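You operate a simulated robot arm through the tools that you are given. There is no shell and no other tool. Be economical: measure what you need, move in short steps, check, and stop when the job is done.

You are at the controls of a simulated robot arm. One attempt, no reset.

TASK
Scoop loose soil into the green pot up to its line and press it down firm.
Fine: pressing sinks it a little under the line; open the well and shut it after; scoop and tamper go back, no soil beside the pot. Set down upright: wooden tamper.

It is judged by the outcome, as a careful person would: the job done as asked, and still so three seconds after it is handed in. It fails if anything else is knocked over, pushed out of place, dropped, spilled or broken.

THE ROBOT
A 6-joint arm with a two-finger parallel gripper, fixed in place. Base frame: the origin is at the foot of the arm, x ahead of it, y to its left, z up; the work surface is at about z = 0.88. Readings come in m, degrees, newtons and seconds.
With the tool pointing down near the work surface it reaches from about 0.24 to 0.64 m from the base axis. Its first joint turns from -66.0 to 66.0 degrees. Payload 2.7 kg.
The tool frame sits at the grasp point between the pads (the TCP): z along the fingers, y along the line on which they close. The tips reach 0.023 m beyond it. Largest opening 0.094 m; finger width 0.038, thickness 0.01; the body of the gripper, 0.054 by 0.096 m, starts 0.039 m behind the TCP.
Orientation is that of the tool frame in the base frame, as a unit quaternion [w, x, y, z]. With the fingers straight down and closing along the base's y, the tool's x points along the base's -x, its y along +y and its z along -z.

THE INTERFACE
- The arm moves only by the tool step_arm. Its argument "moves" is a list of rows, each a list of 7 numbers: the finger opening in m, from 0 to 0.094, then the shift along the tool's x, y, z in units of 40 mm (1.0 is 40 mm), then the turn, a rotation vector about the tool's x, y, z in units of 4 degrees (1.0 is 4 degrees). In form: [[jaw, x, y, z, ax, ay, az], ...]. A call has 1 to 10 rows; each row shifts and turns the commanded pose from where the row before left it, along the tool's axes as they then stand. A call with a number of a shift or a turn outside -1 to 1 is refused whole. Each row takes 0.2 s and may step no farther than 0.05 m and 8.6 degrees from the row before; otherwise, or with a gripper value out of range, the whole call is refused. A pose out of reach is approached as far as the arm can. The call stops where the force on the tool passes 40 N (or 10 N more than at its start, if that is more) or the arm is blocked; 0.2 s more then pass. The fingers move at their own pace (about 0.045 m/s each) and stop on an object; they squeeze with about 40 N. The grip force told is the motor's: it shows also when the fingers shut on nothing. Time passes only in rows, and 0.2 s behind the last, so rows that do not move let the fingers close. It gives the time, the measured TCP pose, the force on the tool (base axes), the opening and the grip force at its end, in the units of the frame above (readings bear some noise), with the torque about the TCP (base axes, N m) and any sound that the robot's microphone picked up.
- Cameras (640 x 400 px; columns grow to the right, rows downward): "scene" is fixed at [0.0914, -0.4403, 1.4199]; the picture's right is [0.64, -0.77, 0.00], its down [-0.32, -0.27, -0.91] and it looks along [0.70, 0.58, -0.42] (base axes); focal length 226 px, centre (320, 200). "wrist" rides on the gripper at [0.086, 0.016, -0.075] in the tool frame; the picture's right is [-0.18, 0.98, 0.00], its down [-0.58, -0.11, -0.81] and it looks along [-0.79, -0.15, 0.59] (tool axes); focal length 243 px, centre (320, 200). There is no depth. A picture from a camera that has moved, and an enlarged one, comes with that camera's place and axes in the base frame and with its lens.
- get_image(camera): a new picture of that camera. The clock stands still meanwhile.
- inspect(camera, box): a new picture of the part [left, top, right, bottom] of that camera's present view, enlarged. The clock stands still meanwhile.
- close_job(): hands the job in; it is judged then, once.

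Go step by step. Nothing tells you positions but the pictures and the camera data: compare them with the known pose of the tool, close in by small moves and look again before you grip or let go. The budget is 120 turns and 68 pictures, counting those below and the enlarged ones. Unless the task says otherwise, let go and move clear before handing in, and close with one line.

The tools are called after "Call:" by a JSON object that holds its "op" and its "data". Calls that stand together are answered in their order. step_arm: Moves the arm, as the interface text tells. Its arguments: {"type":"object","properties":{"moves":{"type":"array"}},"required":["moves"]} The other tools are called the same way: get_image (camera) takes a picture; inspect (camera, box) takes an enlarged picture of a part of a camera's view; close_job () hands the job in.

At the start:

```text
time_s: 0.0
position: [0.2731, -0.1073, 1.3294]
tcp_rot: [0.0, 0.0, 1.0, 0.001]
contact_force: [-1.3, 0.3, -0.1]
ft_torque: [-0.02, 0.02, -0.02]
width: 0.0942
gripper_force: 0.2
```

scene: 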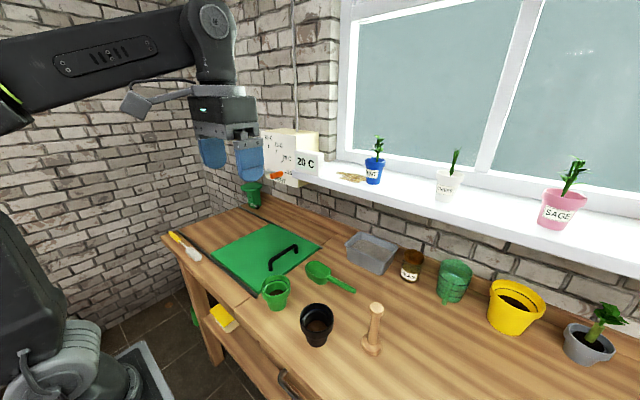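
wrist: 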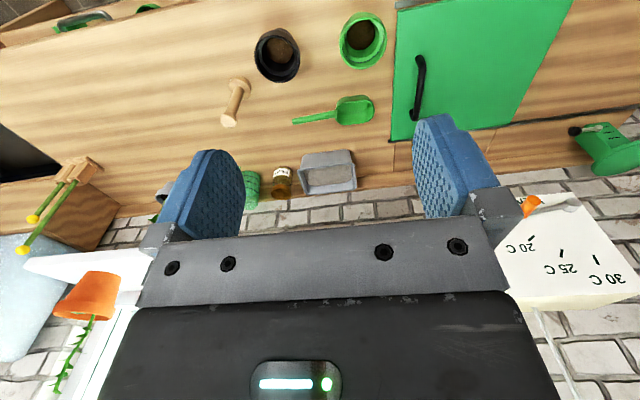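

I see a bench with a green lid with a black handle (the well), a green pot, a black pot, a green scoop and a wooden tamper. I'll look closer first.

Call:
{"op": "inspect", "data": {"camera": "scene", "box": [160, 200, 400, 350]}}

Call:
{"op": "inspect", "data": {"camera": "scene", "box": [340, 220, 640, 400]}}

Call:
{"op": "inspect", "data": {"camera": "wrist", "box": [200, 0, 520, 200]}}

```text
2.67 times, centred on (280, 275) of scene
camera zoom: at [0.0914, -0.4403, 1.4199], right [0.64, -0.77, 0.0], down [-0.32, -0.27, -0.91], along [0.7, 0.58, -0.42], focal length 602 px, centre (427, 0)
```

zoom: 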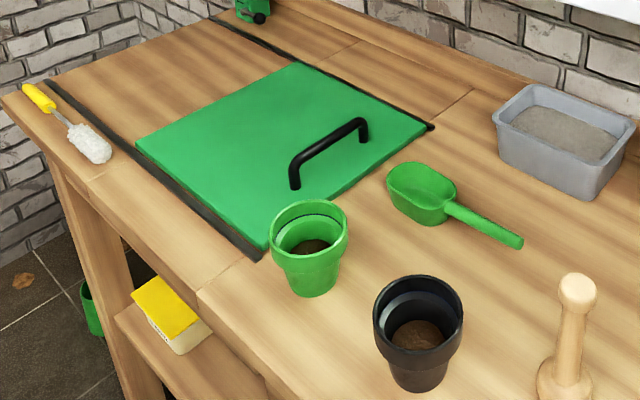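

```text
2.13 times, centred on (490, 310) of scene
camera zoom: at [0.0914, -0.4403, 1.4199], right [0.64, -0.77, 0.0], down [-0.32, -0.27, -0.91], along [0.7, 0.58, -0.42], focal length 482 px, centre (-43, -35)
```

zoom: 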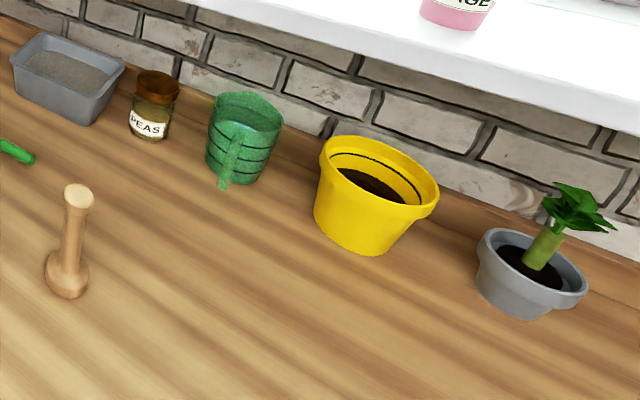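

```text
2.00 times, centred on (360, 100) of wrist
camera zoom: at [0.1867, -0.0915, 1.4031], right [0.18, 0.98, 0.0], down [0.58, -0.11, 0.81], along [0.79, -0.15, -0.59], focal length 485 px, centre (240, 400)
```

zoom: 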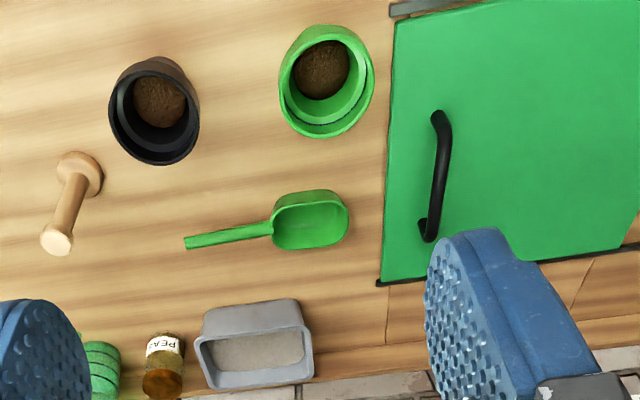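

The lid lies on two rails that run along y. It spans x 0.36–0.65 and y 0.02–0.31, and its handle bar is near (0.50, 0.067, 0.925), so it should slide to +y. The pot is near (0.367, -0.057), the scoop handle near (0.53, -0.16) and the tamper near (0.434, -0.317). I'll move above the lid handle.

Call:
{"op": "step_arm", "data": {"moves": [[0.06, -0.56, 0.436, 0.7, 0, 0, 0], [0.06, -0.56, 0.436, 0.7, 0, 0, 0], [0.06, -0.56, 0.436, 0.7, 0, 0, 0], [0.06, -0.56, 0.436, 0.7, 0, 0, 0], [0.06, -0.56, 0.436, 0.7, 0, 0, 0], [0.06, -0.56, 0.436, 0.7, 0, 0, 0], [0.06, -0.56, 0.436, 0.7, 0, 0, 0], [0.06, -0.56, 0.436, 0.7, 0, 0, 0], [0.06, -0.56, 0.436, 0.7, 0, 0, 0], [0.06, -0.56, 0.436, 0.7, 0, 0, 0]]}}

Call:
{"op": "get_image", "data": {"camera": "wrist"}}

Call:
{"op": "get_image", "data": {"camera": "scene"}}

```text
time_s: 2.2
position: [0.4988, 0.0675, 1.0487]
tcp_rot: [0.001, 0.0, 1.0, 0.001]
contact_force: [0.1, 1.0, 0.5]
ft_torque: [0.0, 0.0, 0.03]
width: 0.0601
gripper_force: 0.1
```

```text
62 pictures are left
camera wrist: at [0.412, 0.0831, 1.1236], right [0.18, 0.98, 0.0], down [0.58, -0.11, 0.81], along [0.79, -0.15, -0.59], focal length 243 px, centre (320, 200)
```

wrist: 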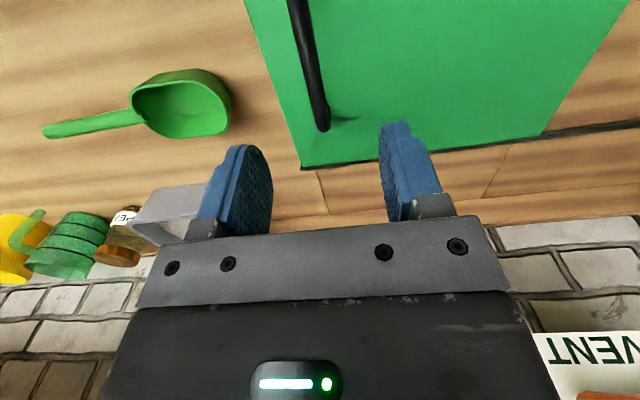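

```text
61 pictures are left
```

scene: 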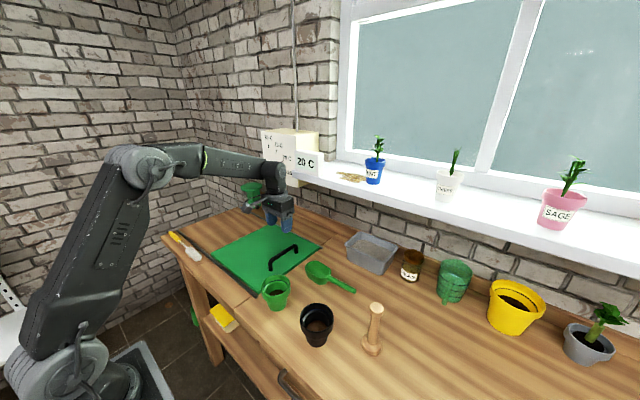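

The wrist view puts the bar nearer y = 0.058. I'll lower partway and check.

Call:
{"op": "step_arm", "data": {"moves": [[0.06, 0, -0.1, 0.7, 0, 0, 0], [0.06, 0, -0.1, 0.7, 0, 0, 0], [0.06, 0, 0, 0.6, 0, 0, 0]]}}

Call:
{"op": "inspect", "data": {"camera": "scene", "box": [200, 190, 360, 290]}}

Call:
{"op": "get_image", "data": {"camera": "wrist"}}

```text
time_s: 3.0
position: [0.4974, 0.0587, 0.9688]
tcp_rot: [0.0, 0.001, 1.0, 0.001]
contact_force: [-0.8, 0.5, 0.4]
ft_torque: [-0.01, 0.02, -0.02]
width: 0.0602
gripper_force: 0.1
```

```text
4.00 times, centred on (280, 240) of scene
camera zoom: at [0.0914, -0.4403, 1.4199], right [0.64, -0.77, 0.0], down [-0.32, -0.27, -0.91], along [0.7, 0.58, -0.42], focal length 904 px, centre (480, 40)
```

zoom: 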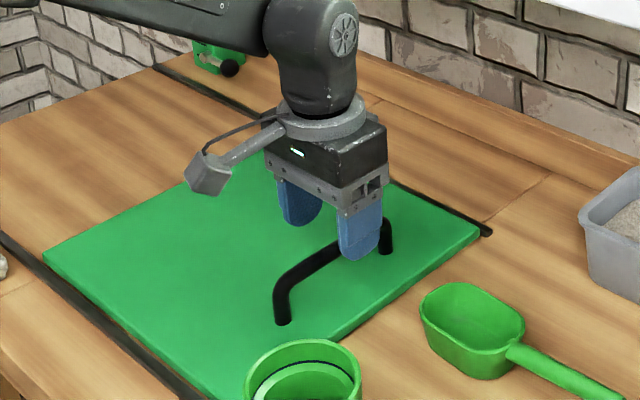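

```text
59 pictures are left
camera wrist: at [0.4112, 0.0745, 1.0433], right [0.18, 0.98, 0.0], down [0.58, -0.11, 0.81], along [0.79, -0.15, -0.59], focal length 243 px, centre (320, 200)
```

wrist: 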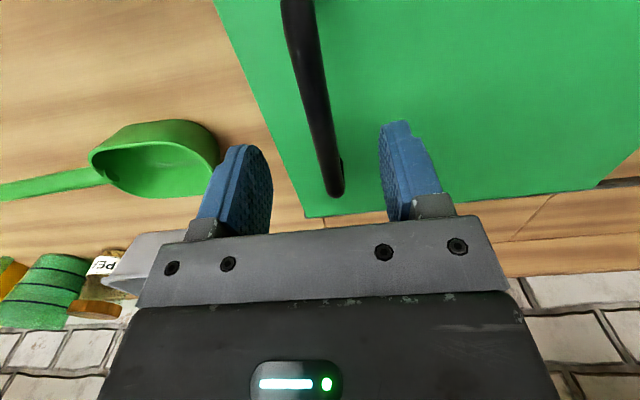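

The bar is centred between the fingers. I'll lower over it and grip.

Call:
{"op": "step_arm", "data": {"moves": [[0.06, 0, 0, 0.5, 0, 0, 0], [0.06, 0, 0, 0.55, 0, 0, 0], [0.0, 0, 0, 0, 0, 0, 0], [0.0, 0, 0, 0, 0, 0, 0], [0.0, 0, 0, 0, 0, 0, 0], [0.0, 0, 0, 0, 0, 0, 0]]}}

Call:
{"op": "inspect", "data": {"camera": "scene", "box": [200, 190, 360, 290]}}

```text
time_s: 4.4
position: [0.4979, 0.0602, 0.927]
tcp_rot: [0.0, 0.0, 1.0, 0.001]
contact_force: [0.3, 10.3, -2.7]
ft_torque: [0.04, -0.21, 0.03]
width: 0.0135
gripper_force: 45.3
```

```text
4.00 times, centred on (280, 240) of scene
camera zoom: at [0.0915, -0.4401, 1.42], right [0.64, -0.77, 0.0], down [-0.32, -0.27, -0.91], along [0.7, 0.58, -0.42], focal length 904 px, centre (480, 40)
```

zoom: 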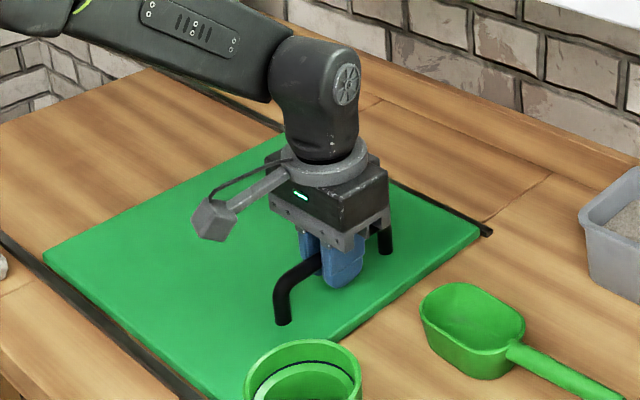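

The bar is gripped, opening 13.5 mm. Now I'll slide it toward +y.

Call:
{"op": "step_arm", "data": {"moves": [[0.0, 0, 0.3, 0, 0, 0, 0], [0.0, 0, 0.4, 0, 0, 0, 0], [0.0, 0, 0.4, 0, 0, 0, 0], [0.0, 0, 0.4, 0, 0, 0, 0]]}}

Call:
{"op": "get_image", "data": {"camera": "scene"}}

```text
time_s: 5.4
position: [0.4987, 0.119, 0.9276]
tcp_rot: [0.0, 0.001, 1.0, 0.0]
contact_force: [4.5, -1.3, -4.3]
ft_torque: [-0.02, 0.24, 0.15]
width: 0.0135
gripper_force: 45.2
```

```text
57 pictures are left
```

scene: 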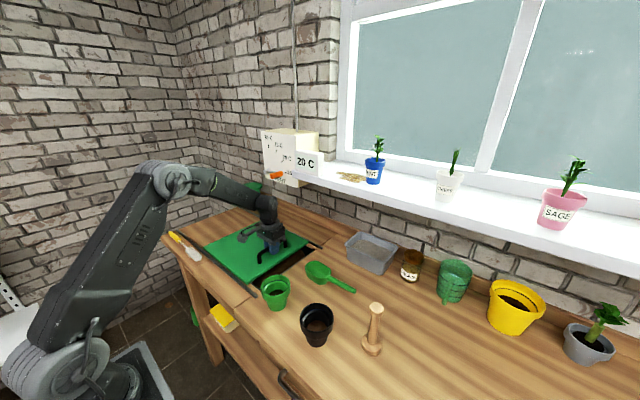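

It slides freely, so I'll continue to y ≈ 0.32.

Call:
{"op": "step_arm", "data": {"moves": [[0.0, 0, 0.4, 0, 0, 0, 0], [0.0, 0, 0.5, 0, 0, 0, 0], [0.0, 0, 0.5, 0, 0, 0, 0], [0.0, 0, 0.5, 0, 0, 0, 0], [0.0, 0, 0.5, 0, 0, 0, 0], [0.0, 0, 0.5, 0, 0, 0, 0], [0.0, 0, 0.5, 0, 0, 0, 0], [0.0, 0, 0.5, 0, 0, 0, 0], [0.0, 0, 0.5, 0, 0, 0, 0], [0.0, 0, 0.5, 0, 0, 0, 0]]}}

Call:
{"op": "inspect", "data": {"camera": "scene", "box": [160, 190, 400, 340]}}

```text
time_s: 7.6
position: [0.4979, 0.315, 0.9265]
tcp_rot: [-0.001, -0.001, 1.0, 0.001]
contact_force: [5.3, -0.5, -3.7]
ft_torque: [0.06, -0.37, 0.15]
width: 0.0137
gripper_force: 45.0
```

```text
2.67 times, centred on (280, 265) of scene
camera zoom: at [0.0916, -0.4403, 1.4199], right [0.64, -0.77, 0.0], down [-0.32, -0.27, -0.91], along [0.7, 0.58, -0.42], focal length 602 px, centre (427, 27)
```

zoom: 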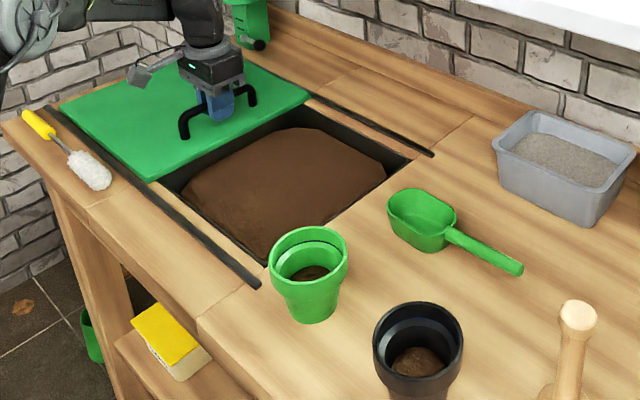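

The well is open and shows soil. I'll release the handle, rise and turn toward the scoop for a look.

Call:
{"op": "step_arm", "data": {"moves": [[0.06, 0, 0, 0, 0, 0, 0], [0.06, 0, 0, 0, 0, 0, 0], [0.06, 0, 0, 0, 0, 0, 0], [0.06, 0, 0, -0.8, 0, 0, 0], [0.06, 0, 0, -1, 0, 0, 0], [0.06, 0, 0, -1, 0, 0, 0], [0.06, 0, -1, -0.5, 0, 0, 0], [0.06, 0, -1, 0, 0, 0, 0], [0.06, 0, -1, 0, 0, 0, 0], [0.06, 0, -1, 0, 0, 0, 0]]}}

Call:
{"op": "step_arm", "data": {"moves": [[0.06, 0, -1, 0, 0, 0, 1], [0.06, 0, -1, 0, 0, 0, 1], [0.06, 0.2, -1, 0, 0, 0, 0], [0.06, 0.3, -1, 0, 0, 0, 0], [0.06, 0.3, -1, 0, 0, 0, 0]]}}

Call:
{"op": "get_image", "data": {"camera": "wrist"}}

```text
time_s: 9.8
position: [0.4976, 0.1542, 1.0582]
tcp_rot: [0.0, 0.001, 1.0, 0.001]
contact_force: [0.0, -0.2, -0.2]
ft_torque: [0.01, -0.02, 0.01]
width: 0.06
gripper_force: 0.1
```

```text
time_s: 11.0
position: [0.4456, -0.0381, 1.0573]
tcp_rot: [0.0, 0.069, 0.998, 0.0]
contact_force: [0.4, -0.6, -0.8]
ft_torque: [0.02, 0.01, -0.03]
width: 0.0599
gripper_force: 0.0
```

```text
55 pictures are left
camera wrist: at [0.3622, -0.0115, 1.1331], right [0.32, 0.95, 0.0], down [0.56, -0.19, 0.81], along [0.76, -0.26, -0.59], focal length 243 px, centre (320, 200)
```

wrist: 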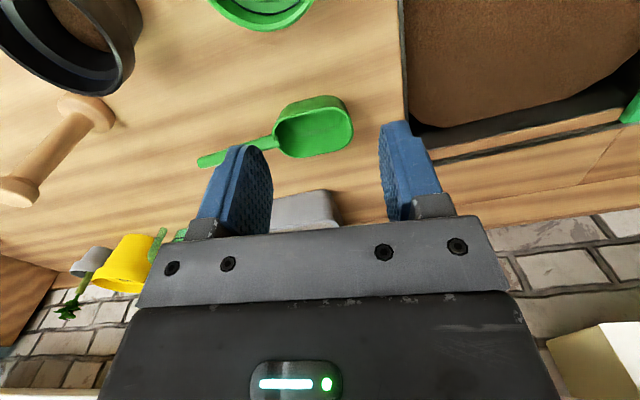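

The scoop bowl is near (0.522, -0.076) and its handle runs toward -y at x ≈ 0.53. I'll turn the gripper so it closes along x with the camera looking toward the bowl.

Call:
{"op": "step_arm", "data": {"moves": [[0.06, 0, 0, 0, 0, 0, -1], [0.06, 0, 0, 0, 0, 0, -1], [0.06, 0, 0, 0, 0, 0, -1], [0.06, 0, 0, 0, 0, 0, -1], [0.06, 0, 0, 0, 0, 0, -1], [0.06, 0, 0, 0, 0, 0, -1], [0.06, 0, 0, 0, 0, 0, -1], [0.06, 0, 0, 0, 0, 0, -1], [0.06, 0, 0, 0, 0, 0, -1], [0.06, 0, 0, 0, 0, 0, -1]]}}

Call:
{"op": "step_arm", "data": {"moves": [[0.06, 0, 0, 0, 0, 0, -1], [0.06, 0, 0, 0, 0, 0, -1], [0.06, 0, 0, 0, 0, 0, -1], [0.06, 0, 0, 0, 0, 0, -1], [0.06, 0, 0, 0, 0, 0, -1], [0.06, 0, 0, 0, 0, 0, -1], [0.06, 0, 0, 0, 0, 0, -1], [0.06, 0, 0, 0, 0, 0, -1], [0.06, 0, 0, 0, 0, 0, -1], [0.06, 0, 0, 0, 0, 0, -1]]}}

Call:
{"op": "step_arm", "data": {"moves": [[0.06, 0, 0, 0, 0, 0, -1], [0.06, 0, 0, 0, 0, 0, -1], [0.06, 0, 0, 0, 0, 0, -1], [0.06, 0, 0, 0, 0, 0, -1], [0.06, 0, 0, 0, 0, 0, -0.5], [0.06, 1, -0.6, 0, 0, 0, 0], [0.06, 1, -0.7, 0, 0, 0, 0], [0.06, 0.9, -0.7, 0, 0, 0, 0]]}}

Call:
{"op": "get_image", "data": {"camera": "wrist"}}

Call:
{"op": "inspect", "data": {"camera": "scene", "box": [240, 210, 400, 310]}}

```text
time_s: 13.2
position: [0.4456, -0.0396, 1.0583]
tcp_rot: [0.0, -0.276, 0.961, 0.0]
contact_force: [-0.5, -0.2, 0.0]
ft_torque: [-0.01, -0.01, 0.01]
width: 0.0602
gripper_force: 0.1
```

```text
time_s: 15.4
position: [0.4451, -0.0397, 1.0594]
tcp_rot: [0.001, -0.588, 0.809, 0.0]
contact_force: [0.6, 0.0, -0.1]
ft_torque: [-0.01, 0.01, -0.03]
width: 0.06
gripper_force: 0.1
```

```text
time_s: 17.2
position: [0.5245, -0.1561, 1.0606]
tcp_rot: [0.0, 0.708, -0.707, 0.0]
contact_force: [-0.4, 0.6, 0.0]
ft_torque: [0.01, 0.01, 0.02]
width: 0.0602
gripper_force: 0.0
```

```text
54 pictures are left
camera wrist: at [0.5094, -0.2429, 1.1345], right [-0.98, 0.18, 0.0], down [0.11, 0.58, 0.81], along [0.15, 0.79, -0.59], focal length 243 px, centre (320, 200)
```

wrist: 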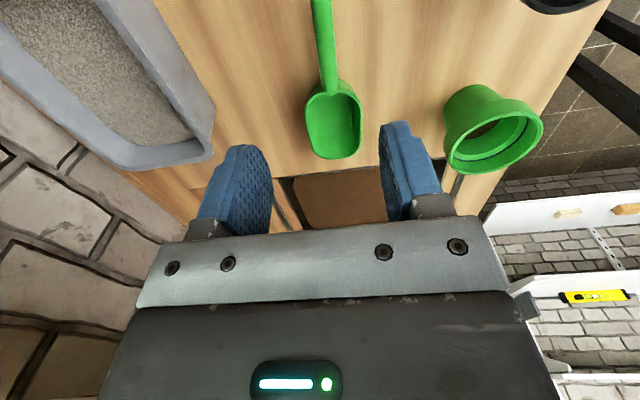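

```text
4.00 times, centred on (320, 260) of scene
camera zoom: at [0.0914, -0.4403, 1.4199], right [0.64, -0.77, 0.0], down [-0.32, -0.27, -0.91], along [0.7, 0.58, -0.42], focal length 904 px, centre (320, -40)
```

zoom: 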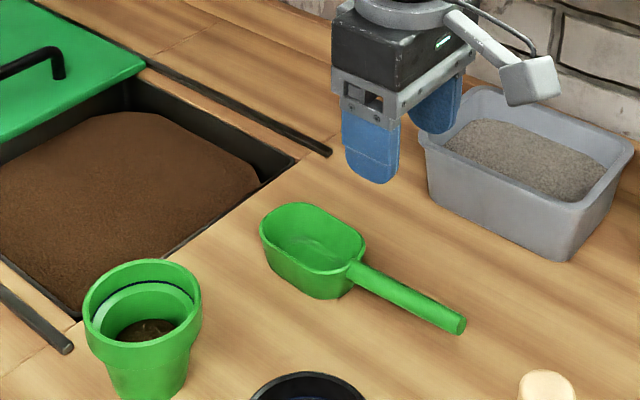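

The handle is horizontal at x ≈ 0.523 and z ≈ 0.909, spanning y -0.125 to -0.21. I'll lower onto it.

Call:
{"op": "step_arm", "data": {"moves": [[0.05, 0, 0, 1, 0, 0, 0], [0.05, 0, 0, 1, 0, 0, 0], [0.05, 0, 0.03, 1, 0, 0, 0]]}}

Call:
{"op": "inspect", "data": {"camera": "scene", "box": [280, 230, 400, 305]}}

Call:
{"op": "get_image", "data": {"camera": "wrist"}}

```text
time_s: 18.0
position: [0.5245, -0.1547, 0.9378]
tcp_rot: [0.001, -0.707, 0.707, 0.001]
contact_force: [0.2, 0.0, 0.0]
ft_torque: [0.02, 0.03, -0.02]
width: 0.0498
gripper_force: 0.1
```

```text
5.33 times, centred on (340, 268) of scene
camera zoom: at [0.0914, -0.4403, 1.4199], right [0.64, -0.77, 0.0], down [-0.32, -0.27, -0.91], along [0.7, 0.58, -0.42], focal length 1205 px, centre (213, -160)
```

zoom: 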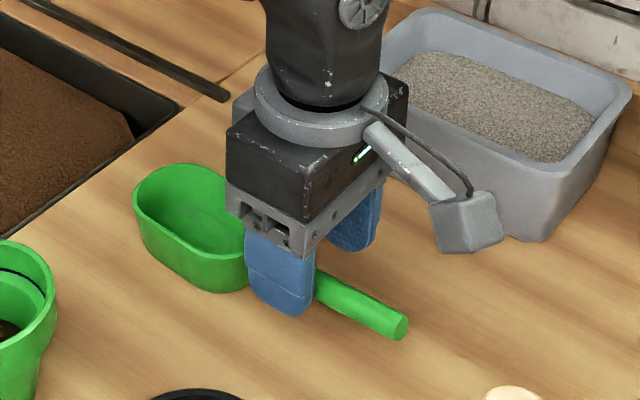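

```text
51 pictures are left
camera wrist: at [0.5094, -0.2419, 1.0124], right [-0.98, 0.18, 0.0], down [0.11, 0.58, 0.81], along [0.15, 0.79, -0.59], focal length 243 px, centre (320, 200)
```

wrist: 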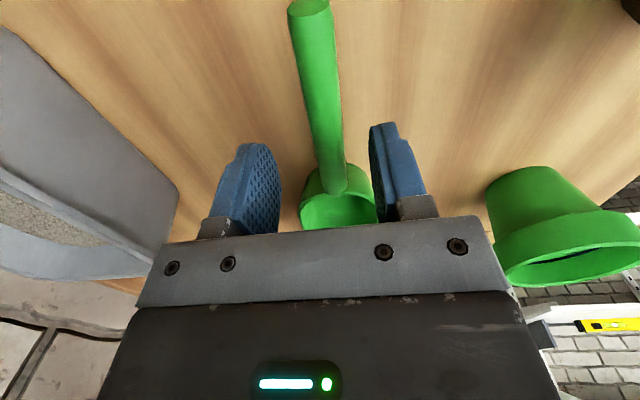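

The handle sits between the fingers. I'll lower the last bit and grip.

Call:
{"op": "step_arm", "data": {"moves": [[0.05, 0, 0, 0.35, 0, 0, 0], [0.05, 0, 0, 0.33, 0, 0, 0], [0.0, 0, 0, 0, 0, 0, 0], [0.0, 0, 0, 0, 0, 0, 0], [0.0, 0, 0, 0, 0, 0, 0], [0.0, 0, 0, 0, 0, 0, 0]]}}

Call:
{"op": "inspect", "data": {"camera": "scene", "box": [280, 230, 400, 305]}}

```text
time_s: 19.4
position: [0.5254, -0.1549, 0.9112]
tcp_rot: [0.0, -0.706, 0.708, 0.002]
contact_force: [0.1, 0.1, 0.4]
ft_torque: [-0.06, -0.01, -0.02]
width: 0.0175
gripper_force: 40.0
```

```text
5.33 times, centred on (340, 268) of scene
camera zoom: at [0.0914, -0.4403, 1.4199], right [0.64, -0.77, 0.0], down [-0.32, -0.27, -0.91], along [0.7, 0.58, -0.42], focal length 1205 px, centre (213, -160)
```

zoom: 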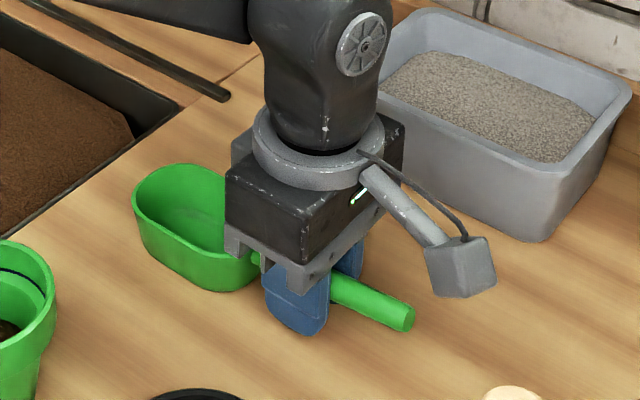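

The scoop is gripped (17.5 mm). I'll lift it and carry it toward the well, then look.

Call:
{"op": "step_arm", "data": {"moves": [[0.0, 0, 0, -0.5, 0, 0, 0], [0.0, 0, 0, -1, 0, 0, 0], [0.0, 0, 0, -1, 0, 0, 0], [0.0, 0, 0, -0.5, 0, 0, 0], [0.0, -0.8, 0.1, 0, 0, 0, 0], [0.0, -0.8, 0.1, 0, 0, 0, 0], [0.0, -0.8, 0.1, 0, 0, 0, 0], [0.0, -0.8, 0.1, 0, 0, 0, 0], [0.0, -0.7, 0.1, 0, 0, 0, 0]]}}

Call:
{"op": "get_image", "data": {"camera": "wrist"}}

Call:
{"op": "inspect", "data": {"camera": "scene", "box": [180, 180, 340, 280]}}

```text
time_s: 21.4
position: [0.5045, 0.0005, 1.032]
tcp_rot: [0.0, -0.706, 0.708, 0.0]
contact_force: [0.3, -0.2, -1.4]
ft_torque: [-0.06, 0.0, -0.01]
width: 0.0178
gripper_force: 39.5
```

```text
49 pictures are left
camera wrist: at [0.4881, -0.0862, 1.1055], right [-0.98, 0.19, 0.0], down [0.11, 0.58, 0.81], along [0.15, 0.79, -0.59], focal length 243 px, centre (320, 200)
```

wrist: 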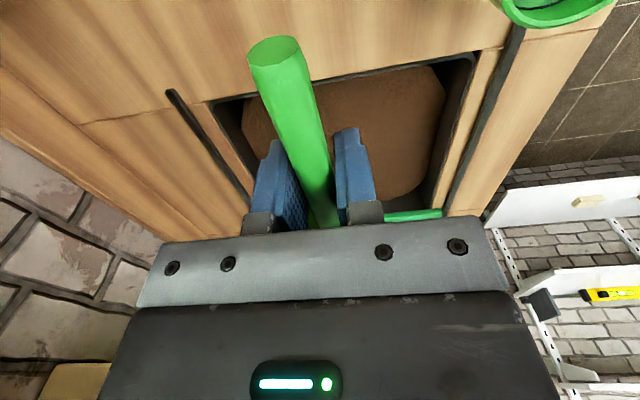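

```text
4.00 times, centred on (260, 230) of scene
camera zoom: at [0.0914, -0.4404, 1.4199], right [0.64, -0.77, 0.0], down [-0.32, -0.27, -0.91], along [0.7, 0.58, -0.42], focal length 904 px, centre (560, 80)
```

zoom: 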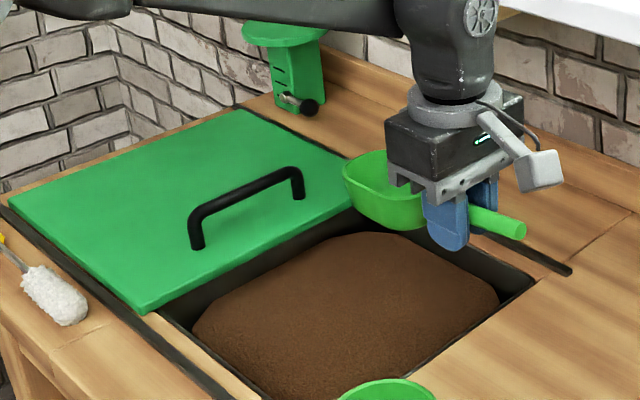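

The scoop is held level, and the mounded soil lies just below the table top. I'll pitch the nose down and descend gradually.

Call:
{"op": "step_arm", "data": {"moves": [[0.0, 0, 0, 0, 0, 1, 0], [0.0, 0, 0, 0, 0, 1, 0], [0.0, 0, 0, 0, 0, 1, 0], [0.0, 0, 0, 0, 0, 1, 0], [0.0, 0, 0, 0, 0, 1, 0], [0.0, 0, 0, 0, 0, 1, 0], [0.0, 0, 0, 0, 0, 1, 0]]}}

Call:
{"op": "inspect", "data": {"camera": "scene", "box": [180, 180, 340, 280]}}

```text
time_s: 23.0
position: [0.5026, -0.0001, 1.0324]
tcp_rot: [-0.171, -0.686, 0.686, -0.171]
contact_force: [0.5, 1.0, -0.9]
ft_torque: [-0.03, 0.0, -0.02]
width: 0.0175
gripper_force: 40.0
```

```text
4.00 times, centred on (260, 230) of scene
camera zoom: at [0.0914, -0.4403, 1.4199], right [0.64, -0.77, 0.0], down [-0.32, -0.27, -0.91], along [0.7, 0.58, -0.42], focal length 904 px, centre (560, 80)
```

zoom: 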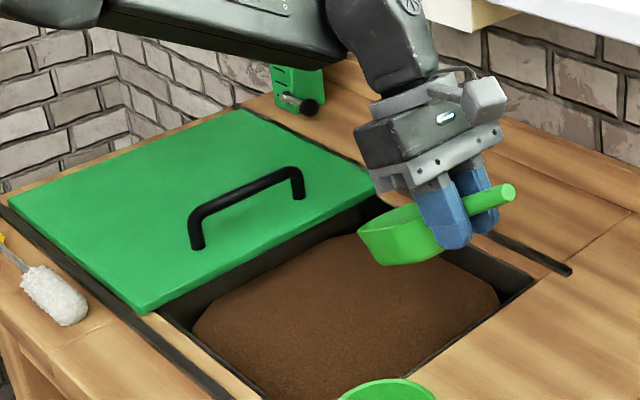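

Call:
{"op": "step_arm", "data": {"moves": [[0.0, -0.33, 0, 0.62, 0, 0, 0], [0.0, -0.33, 0, 0.62, 0, 0, 0], [0.0, -0.33, 0, 0.62, 0, 0, 0], [0.0, -0.16, 0, 0.31, 0, 0, 0]]}}

Call:
{"op": "inspect", "data": {"camera": "scene", "box": [200, 190, 360, 290]}}

```text
time_s: 24.0
position: [0.5049, 0.0014, 0.9332]
tcp_rot: [0.17, 0.687, -0.686, 0.172]
contact_force: [-2.0, 1.2, 3.0]
ft_torque: [0.17, 0.1, 0.03]
width: 0.0176
gripper_force: 40.2
```

```text
4.00 times, centred on (280, 240) of scene
camera zoom: at [0.0913, -0.4403, 1.4199], right [0.64, -0.77, 0.0], down [-0.32, -0.27, -0.91], along [0.7, 0.58, -0.42], focal length 904 px, centre (480, 40)
```

zoom: 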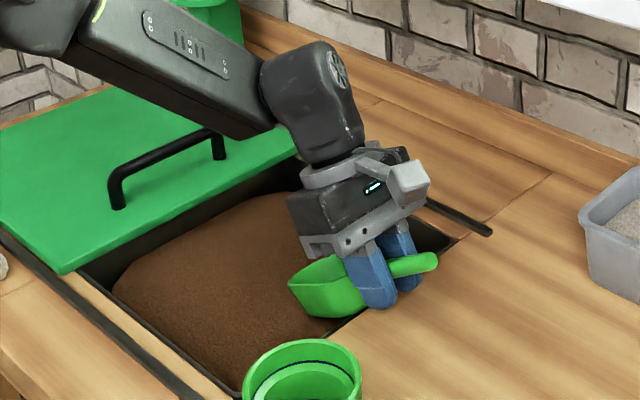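

Light contact with the soil. I'll push in along the scoop's axis.

Call:
{"op": "step_arm", "data": {"moves": [[0.0, -0.5, 0, 0, 0, 0, 0], [0.0, -0.5, 0, 0, 0, 0, 0], [0.0, -0.5, 0, 0, 0, 0, 0]]}}

Call:
{"op": "inspect", "data": {"camera": "scene", "box": [200, 190, 360, 290]}}

```text
time_s: 24.8
position: [0.5043, 0.0535, 0.9038]
tcp_rot: [-0.17, -0.686, 0.687, -0.17]
contact_force: [0.7, 0.8, -0.8]
ft_torque: [-0.05, 0.0, 0.02]
width: 0.0175
gripper_force: 39.9
```

```text
4.00 times, centred on (280, 240) of scene
camera zoom: at [0.0914, -0.4404, 1.4199], right [0.64, -0.77, 0.0], down [-0.32, -0.27, -0.91], along [0.7, 0.58, -0.42], focal length 904 px, centre (480, 40)
```

zoom: 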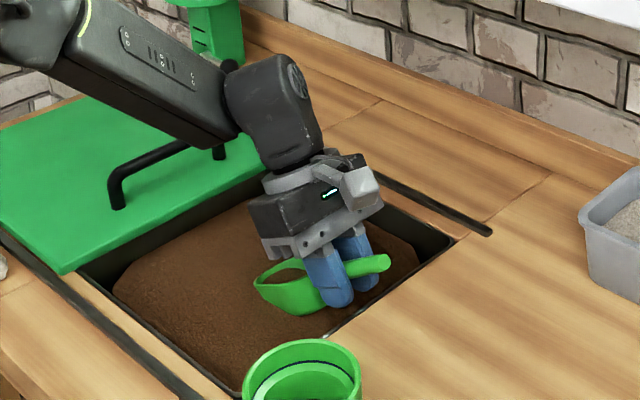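

Soil shows inside the bowl. I'll push a bit further, then level out and lift.

Call:
{"op": "step_arm", "data": {"moves": [[0.0, -0.5, 0, 0, 0, 0, 0], [0.0, -0.4, 0, 0, 0, -1, 0], [0.0, -0.3, 0, 0, 0, -1, 0], [0.0, 0, 0, 0, 0, -1, 0], [0.0, 0, 0, 0, 0, -1, 0], [0.0, 0, 0, 0, 0, -1, 0], [0.0, 0, 0, 0, 0, -1, 0], [0.0, 0, 0, 0, 0, -1, 0]]}}

Call:
{"op": "inspect", "data": {"camera": "scene", "box": [200, 190, 360, 290]}}

```text
time_s: 26.6
position: [0.5041, 0.0961, 0.8833]
tcp_rot: [0.0, 0.707, -0.707, 0.0]
contact_force: [-0.3, -0.1, -1.3]
ft_torque: [-0.06, 0.0, 0.0]
width: 0.0181
gripper_force: 39.8
```

```text
4.00 times, centred on (280, 240) of scene
camera zoom: at [0.0914, -0.4403, 1.4199], right [0.64, -0.77, 0.0], down [-0.32, -0.27, -0.91], along [0.7, 0.58, -0.42], focal length 904 px, centre (480, 40)
```

zoom: 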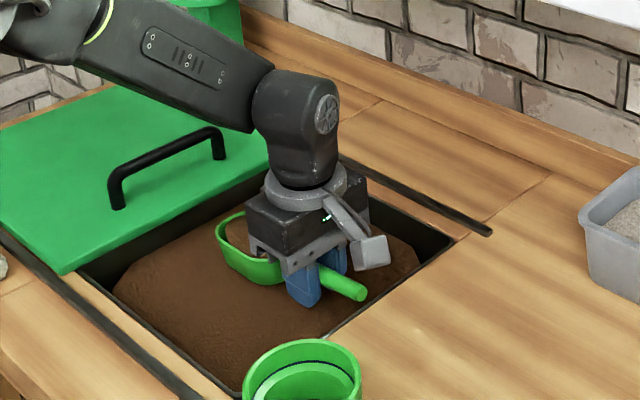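

Level now; lifting to inspect the load.

Call:
{"op": "step_arm", "data": {"moves": [[0.0, 0, 0, -0.3, 0, 0, 0], [0.0, 0, 0, -0.5, 0, 0, 0], [0.0, 0, 0, -0.6, 0, 0, 0], [0.0, 0, 0, -0.7, 0, 0, 0], [0.0, 0, 0, -0.7, 0, 0, 0], [0.0, 0, 0, -0.7, 0, 0, 0], [0.0, 0, 0, -0.4, 0, 0, 0], [0.0, 0, 0, 0, 0, 0, 0]]}}

Call:
{"op": "inspect", "data": {"camera": "scene", "box": [200, 180, 360, 280]}}

```text
time_s: 28.4
position: [0.5041, 0.0952, 1.0389]
tcp_rot: [0.0, -0.707, 0.708, 0.0]
contact_force: [0.0, 0.4, -1.1]
ft_torque: [-0.09, -0.01, -0.01]
width: 0.0178
gripper_force: 40.6
```

```text
4.00 times, centred on (280, 230) of scene
camera zoom: at [0.0914, -0.4403, 1.4199], right [0.64, -0.77, 0.0], down [-0.32, -0.27, -0.91], along [0.7, 0.58, -0.42], focal length 904 px, centre (480, 80)
```

zoom: 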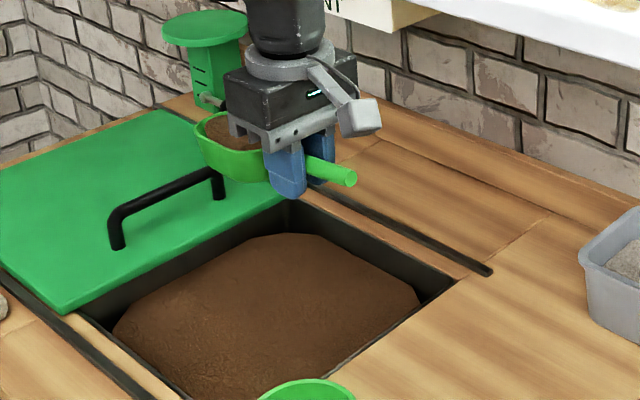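

The bowl holds soil. I'll look closely at the pot's line before carrying it over.

Call:
{"op": "inspect", "data": {"camera": "scene", "box": [245, 265, 309, 313]}}

```text
8.33 times, centred on (277, 289) of scene
camera zoom: at [0.0914, -0.4403, 1.4199], right [0.64, -0.77, 0.0], down [-0.32, -0.27, -0.91], along [0.7, 0.58, -0.42], focal length 1883 px, centre (678, -542)
```

zoom: 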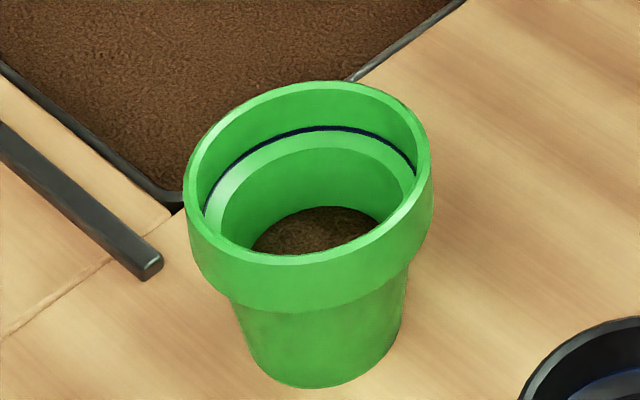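

The line is inside the collar, roughly 12 mm below the rim. The pot centre is ≈ (0.366, -0.056) and its rim is at z ≈ 0.956. I'll carry the scoop level until the nose is over the pot.

Call:
{"op": "step_arm", "data": {"moves": [[0.0, 0.3, 0.2, 0, 0, 0, 0], [0.0, 0.6, 0.35, 0, 0, 0, 0], [0.0, 0.7, 0.37, 0, 0, 0, 0], [0.0, 0.8, 0.37, 0, 0, 0, 0], [0.0, 0.8, 0.37, 0, 0, 0, 0], [0.0, 0.8, 0.37, 0, 0, 0, 0], [0.0, 0.8, 0.37, 0, 0, 0, 0], [0.0, 0.8, 0.37, 0, 0, 0, 0], [0.0, 0.7, 0.37, 0, 0, 0, 0], [0.0, 0.5, 0.34, 0, 0, 0, 0]]}}

Call:
{"op": "inspect", "data": {"camera": "scene", "box": [230, 210, 358, 290]}}

Call:
{"op": "get_image", "data": {"camera": "wrist"}}

```text
time_s: 30.6
position: [0.3657, -0.1776, 1.0383]
tcp_rot: [0.001, 0.707, -0.707, -0.001]
contact_force: [-0.1, -0.7, -2.0]
ft_torque: [-0.09, -0.01, -0.01]
width: 0.0177
gripper_force: 39.8
```

```text
5.00 times, centred on (294, 250) of scene
camera zoom: at [0.0914, -0.4404, 1.4199], right [0.64, -0.77, 0.0], down [-0.32, -0.27, -0.91], along [0.7, 0.58, -0.42], focal length 1130 px, centre (450, -50)
```

zoom: 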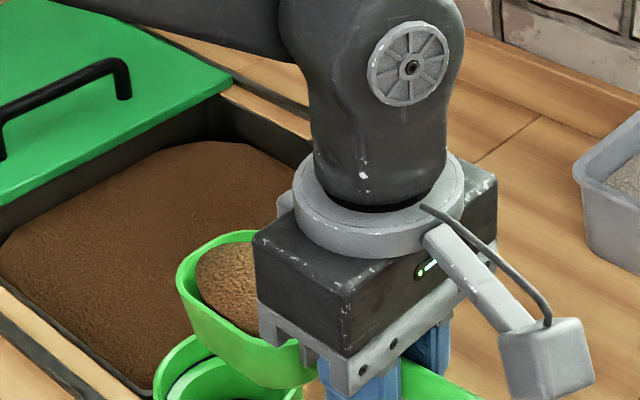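

```text
40 pictures are left
camera wrist: at [0.3495, -0.2637, 1.1137], right [-0.98, 0.18, 0.0], down [0.11, 0.58, 0.81], along [0.15, 0.79, -0.59], focal length 243 px, centre (320, 200)
```

wrist: 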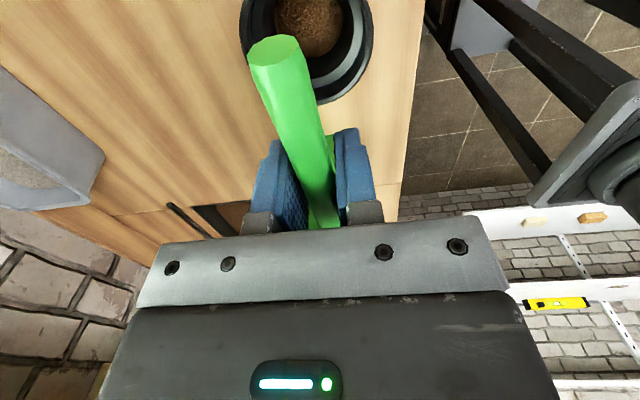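

Bowl is full and over the pot. I'll pivot about the nose lip to about 24°, then lower closer to the rim.

Call:
{"op": "step_arm", "data": {"moves": [[0.0, 0, 0, -0.206, 0, 1, 0], [0.0, 0, 0, -0.206, 0, 1, 0], [0.0, 0, 0, -0.206, 0, 1, 0], [0.0, 0, 0, -0.206, 0, 1, 0], [0.0, 0, 0, -0.206, 0, 1, 0], [0.0, 0, 0, -0.206, 0, 1, 0], [0.0, -0.23, 0, 0.51, 0, 0, 0], [0.0, -0.23, 0, 0.51, 0, 0, 0]]}}

Call:
{"op": "inspect", "data": {"camera": "scene", "box": [230, 230, 358, 310]}}

```text
time_s: 32.4
position: [0.3658, -0.1664, 1.0412]
tcp_rot: [-0.147, -0.691, 0.692, -0.147]
contact_force: [-0.3, -0.4, -0.8]
ft_torque: [-0.1, 0.01, -0.02]
width: 0.0177
gripper_force: 40.4
```

```text
5.00 times, centred on (294, 270) of scene
camera zoom: at [0.0914, -0.4403, 1.4199], right [0.64, -0.77, 0.0], down [-0.32, -0.27, -0.91], along [0.7, 0.58, -0.42], focal length 1130 px, centre (450, -150)
```

zoom: 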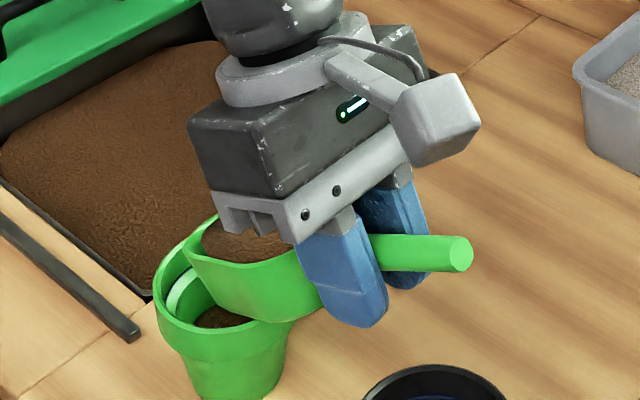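

Call:
{"op": "step_arm", "data": {"moves": [[0.0, 0, 0, -0.206, 0, 1, 0], [0.0, 0, 0, -0.206, 0, 1, 0], [0.0, 0, 0, -0.206, 0, 1, 0], [0.0, 0, 0, -0.206, 0, 1, 0], [0.0, 0, 0, 0, 0, 0, 0]]}}

Call:
{"op": "inspect", "data": {"camera": "scene", "box": [230, 230, 358, 310]}}

```text
time_s: 33.6
position: [0.3649, -0.1507, 1.0716]
tcp_rot: [-0.242, -0.664, 0.665, -0.242]
contact_force: [0.4, 0.4, -0.7]
ft_torque: [-0.07, 0.0, 0.02]
width: 0.018
gripper_force: 39.9
```

```text
5.00 times, centred on (294, 270) of scene
camera zoom: at [0.0914, -0.4403, 1.4199], right [0.64, -0.77, 0.0], down [-0.32, -0.27, -0.91], along [0.7, 0.58, -0.42], focal length 1130 px, centre (450, -150)
```

zoom: 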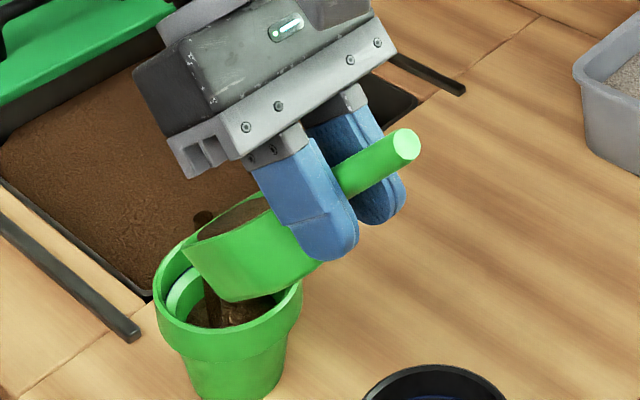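

Soil is streaming into the pot, so I'll continue slowly.

Call:
{"op": "step_arm", "data": {"moves": [[0.0, 0, 0, 0, 0, 0, 0], [0.0, 0, 0, 0, 0, 0, 0], [0.0, 0, 0, 0, 0, 0, 0], [0.0, 0, 0, 0, 0, 0, 0]]}}

Call:
{"op": "inspect", "data": {"camera": "scene", "box": [230, 230, 358, 310]}}

```text
time_s: 34.6
position: [0.3642, -0.1511, 1.0702]
tcp_rot: [-0.241, -0.664, 0.666, -0.241]
contact_force: [0.0, -0.7, -1.8]
ft_torque: [-0.07, 0.0, 0.0]
width: 0.0176
gripper_force: 39.8
```

```text
5.00 times, centred on (294, 270) of scene
camera zoom: at [0.0914, -0.4403, 1.4199], right [0.64, -0.77, 0.0], down [-0.32, -0.27, -0.91], along [0.7, 0.58, -0.42], focal length 1130 px, centre (450, -150)
```

zoom: 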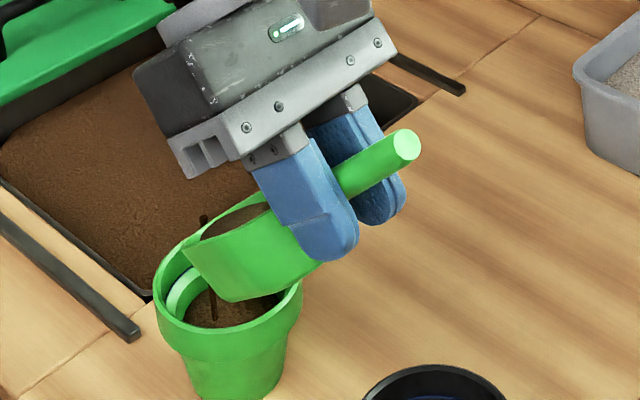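

Call:
{"op": "step_arm", "data": {"moves": [[0.0, 0, 0, -0.206, 0, 1, 0], [0.0, 0, 0, -0.206, 0, 1, 0], [0.0, 0, 0, -0.206, 0, 1, 0], [0.0, 0, 0, 0, 0, 0, 0], [0.0, 0, 0, 0, 0, 0, 0], [0.0, 0, 0, 0, 0, 0, 0], [0.0, 0, 0, 0, 0, 0, 0], [0.0, 0, 0, 0, 0, 0, 0]]}}

Call:
{"op": "inspect", "data": {"camera": "scene", "box": [230, 230, 358, 310]}}

```text
time_s: 36.4
position: [0.3648, -0.1331, 1.0877]
tcp_rot: [-0.311, -0.635, 0.636, -0.309]
contact_force: [-0.7, 0.7, -0.9]
ft_torque: [-0.03, -0.01, 0.01]
width: 0.0179
gripper_force: 39.9
```

```text
5.00 times, centred on (294, 270) of scene
camera zoom: at [0.0914, -0.4403, 1.4199], right [0.64, -0.77, 0.0], down [-0.32, -0.27, -0.91], along [0.7, 0.58, -0.42], focal length 1130 px, centre (450, -150)
```

zoom: 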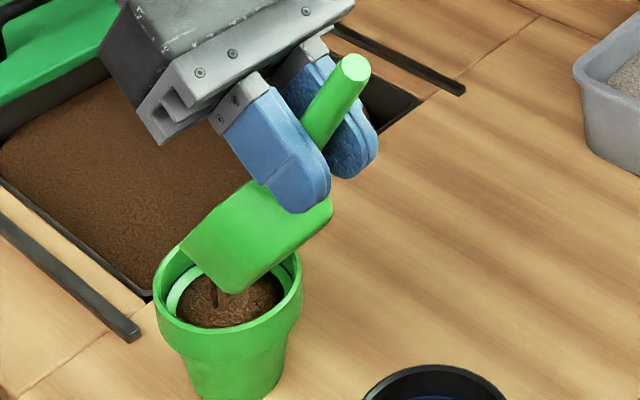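

Call:
{"op": "step_arm", "data": {"moves": [[0.0, 0, 0, -0.206, 0, 1, 0], [0.0, 0, 0, -0.206, 0, 1, 0], [0.0, 0, 0, -0.206, 0, 1, 0], [0.0, 0, 0, 0, 0, 0, 0], [0.0, 0, 0, 0, 0, 0, 0], [0.0, 0, 0, 0, 0, 0, 0], [0.0, 0, 0, 0, 0, 0, 0], [0.0, 0, 0, 0, 0, 0, 0]]}}

Call:
{"op": "inspect", "data": {"camera": "scene", "box": [230, 230, 358, 310]}}

```text
time_s: 38.2
position: [0.3656, -0.1133, 1.101]
tcp_rot: [-0.374, -0.599, 0.6, -0.374]
contact_force: [-0.6, -0.3, -0.7]
ft_torque: [-0.03, -0.02, -0.02]
width: 0.0179
gripper_force: 39.5
```

```text
5.00 times, centred on (294, 270) of scene
camera zoom: at [0.0914, -0.4403, 1.4199], right [0.64, -0.77, 0.0], down [-0.32, -0.27, -0.91], along [0.7, 0.58, -0.42], focal length 1130 px, centre (450, -150)
```

zoom: 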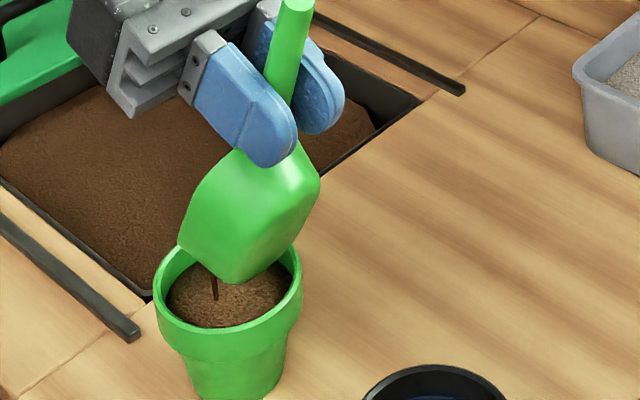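

Call:
{"op": "get_image", "data": {"camera": "wrist"}}

Call:
{"op": "inspect", "data": {"camera": "scene", "box": [245, 265, 309, 313]}}

```text
34 pictures are left
camera wrist: at [0.3495, -0.0843, 1.2128], right [-0.98, 0.08, -0.17], down [0.11, 0.98, -0.17], along [0.15, -0.18, -0.97], focal length 243 px, centre (320, 200)
```

wrist: 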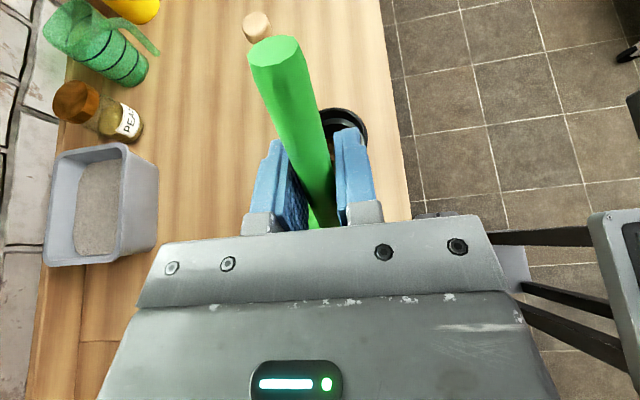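

```text
8.33 times, centred on (277, 289) of scene
camera zoom: at [0.0914, -0.4403, 1.4199], right [0.64, -0.77, 0.0], down [-0.32, -0.27, -0.91], along [0.7, 0.58, -0.42], focal length 1883 px, centre (678, -542)
```

zoom: 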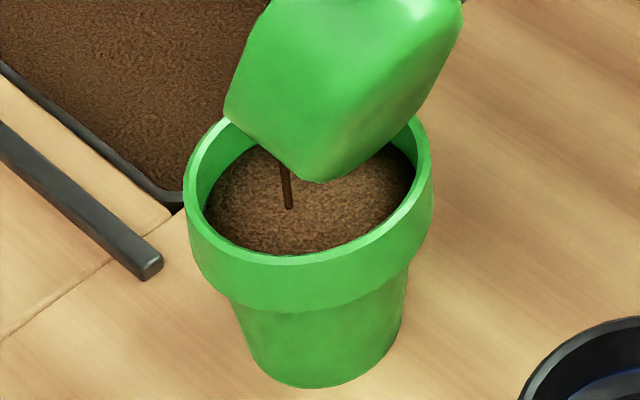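

The soil is right at the line, so I'm stopping the pour now and tilting back.

Call:
{"op": "step_arm", "data": {"moves": [[0.0, 0, 0, 0.206, 0, -1, 0], [0.0, 0, 0, 0.206, 0, -1, 0], [0.0, 0, 0, 0.206, 0, -1, 0], [0.0, 0, 0, 0.206, 0, -1, 0], [0.0, 0, 0, 0.206, 0, -1, 0], [0.0, 0, 0, 0.206, 0, -1, 0]]}}

Call:
{"op": "step_arm", "data": {"moves": [[0.0, 0.2, 0, -0.4, 0, -1, 0], [0.0, 0.2, 0, -0.4, 0, -1, 0], [0.0, 0, 0, 0, 0, -1, 0], [0.0, 0, 0, 0, 0, -1, 0], [0.0, 0, 0, 0, 0, -1, 0], [0.0, 0, 0, 0, 0, -1, 0], [0.0, 0, 0, 0, 0, -1, 0], [0.0, 0, 0, 0, 0, -1, 0], [0.0, 0, 0, 0, 0, -1, 0], [0.0, 0, 0, 0, 0, -1, 0]]}}

Call:
{"op": "inspect", "data": {"camera": "scene", "box": [230, 230, 358, 310]}}

```text
time_s: 39.6
position: [0.3668, -0.1523, 1.0735]
tcp_rot: [-0.241, -0.664, 0.666, -0.24]
contact_force: [0.8, -0.1, -0.5]
ft_torque: [-0.04, 0.01, 0.04]
width: 0.0181
gripper_force: 40.2
```

```text
time_s: 41.8
position: [0.3639, -0.1455, 1.1083]
tcp_rot: [0.0, 0.707, -0.707, -0.001]
contact_force: [0.0, 0.3, -1.5]
ft_torque: [-0.07, 0.04, -0.01]
width: 0.0179
gripper_force: 40.3
```

```text
5.00 times, centred on (294, 270) of scene
camera zoom: at [0.0914, -0.4403, 1.4199], right [0.64, -0.77, 0.0], down [-0.32, -0.27, -0.91], along [0.7, 0.58, -0.42], focal length 1130 px, centre (450, -150)
```

zoom: 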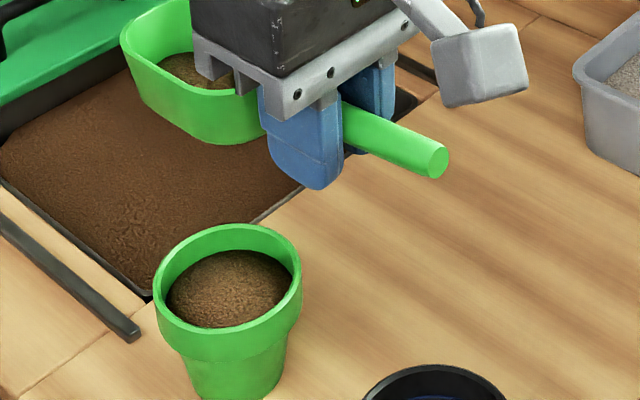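

Call:
{"op": "inspect", "data": {"camera": "scene", "box": [245, 265, 309, 313]}}

```text
8.33 times, centred on (277, 289) of scene
camera zoom: at [0.0914, -0.4403, 1.4199], right [0.64, -0.77, 0.0], down [-0.32, -0.27, -0.91], along [0.7, 0.58, -0.42], focal length 1883 px, centre (678, -542)
```

zoom: 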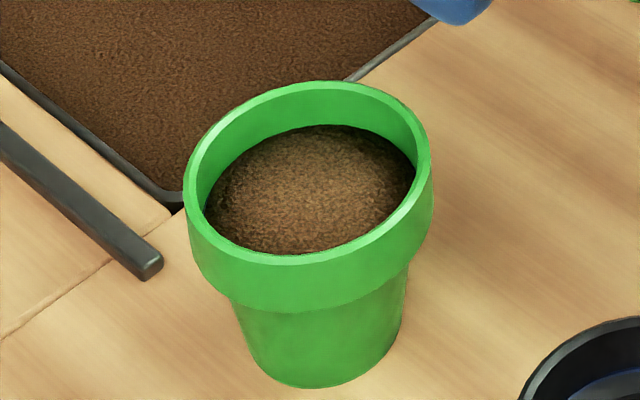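

The soil is right at the line with the surface slightly mounded. I'll return the leftover soil in the scoop to the well.

Call:
{"op": "step_arm", "data": {"moves": [[0.0, -0.3, -0.2, 0, 0, 0, 0], [0.0, -0.5, -0.4, 0, 0, 0, 0], [0.0, -0.6, -0.4, 0, 0, 0, 0], [0.0, -0.6, -0.4, 0, 0, 0, 0], [0.0, -0.6, -0.4, 0, 0, 0, 0], [0.0, -0.6, -0.4, 0.2, 0, 0, 0], [0.0, -0.6, -0.4, 0.4, 0, 0, 0], [0.0, -0.6, -0.4, 0.4, 0, 0, 0], [0.0, -0.5, -0.2, 0.4, 0, 0, 0]]}}

Call:
{"op": "step_arm", "data": {"moves": [[0.0, 0, 0, -0.206, 0, 1, 0], [0.0, 0, 0, -0.206, 0, 1, 0], [0.0, 0, 0, -0.206, 0, 1, 0], [0.0, 0, 0, -0.206, 0, 1, 0], [0.0, 0, 0, -0.206, 0, 1, 0], [0.0, 0, 0, -0.206, 0, 1, 0], [0.0, -0.25, 0, 0.51, 0, 0, 0], [0.0, -0.25, 0, 0.51, 0, 0, 0]]}}

Call:
{"op": "step_arm", "data": {"moves": [[0.0, 0, 0, -0.206, 0, 1, 0], [0.0, 0, 0, -0.206, 0, 1, 0], [0.0, 0, 0, -0.206, 0, 1, 0], [0.0, 0, 0, -0.206, 0, 1, 0], [0.0, 0, 0, -0.206, 0, 1, 0], [0.0, 0, 0, -0.206, 0, 1, 0], [0.0, 0, 0, -0.206, 0, 1, 0], [0.0, 0, 0, -0.206, 0, 1, 0], [0.0, 0, 0, -0.206, 0, 1, 0], [0.0, 0, 0, -0.206, 0, 1, 0]]}}

Call:
{"op": "inspect", "data": {"camera": "scene", "box": [200, 180, 360, 280]}}

```text
time_s: 43.8
position: [0.493, 0.0508, 1.0532]
tcp_rot: [0.0, -0.707, 0.707, 0.0]
contact_force: [0.9, 0.9, -0.7]
ft_torque: [-0.08, -0.03, 0.01]
width: 0.0181
gripper_force: 39.6
```

```text
time_s: 45.6
position: [0.4939, 0.0598, 1.0558]
tcp_rot: [-0.146, -0.691, 0.692, -0.147]
contact_force: [-0.2, -0.2, -1.2]
ft_torque: [-0.07, -0.01, 0.0]
width: 0.0177
gripper_force: 40.0
```

```text
time_s: 47.8
position: [0.4935, 0.1151, 1.1148]
tcp_rot: [-0.374, -0.6, 0.6, -0.375]
contact_force: [0.0, -1.0, -0.8]
ft_torque: [-0.03, 0.01, -0.02]
width: 0.0179
gripper_force: 40.0
```

```text
4.00 times, centred on (280, 230) of scene
camera zoom: at [0.0914, -0.4403, 1.4199], right [0.64, -0.77, 0.0], down [-0.32, -0.27, -0.91], along [0.7, 0.58, -0.42], focal length 904 px, centre (480, 80)
```

zoom: 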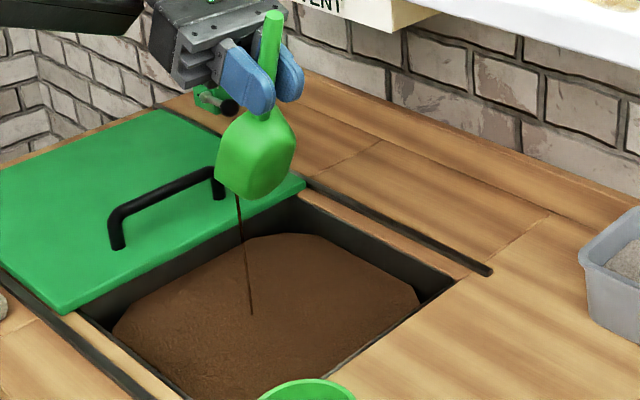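

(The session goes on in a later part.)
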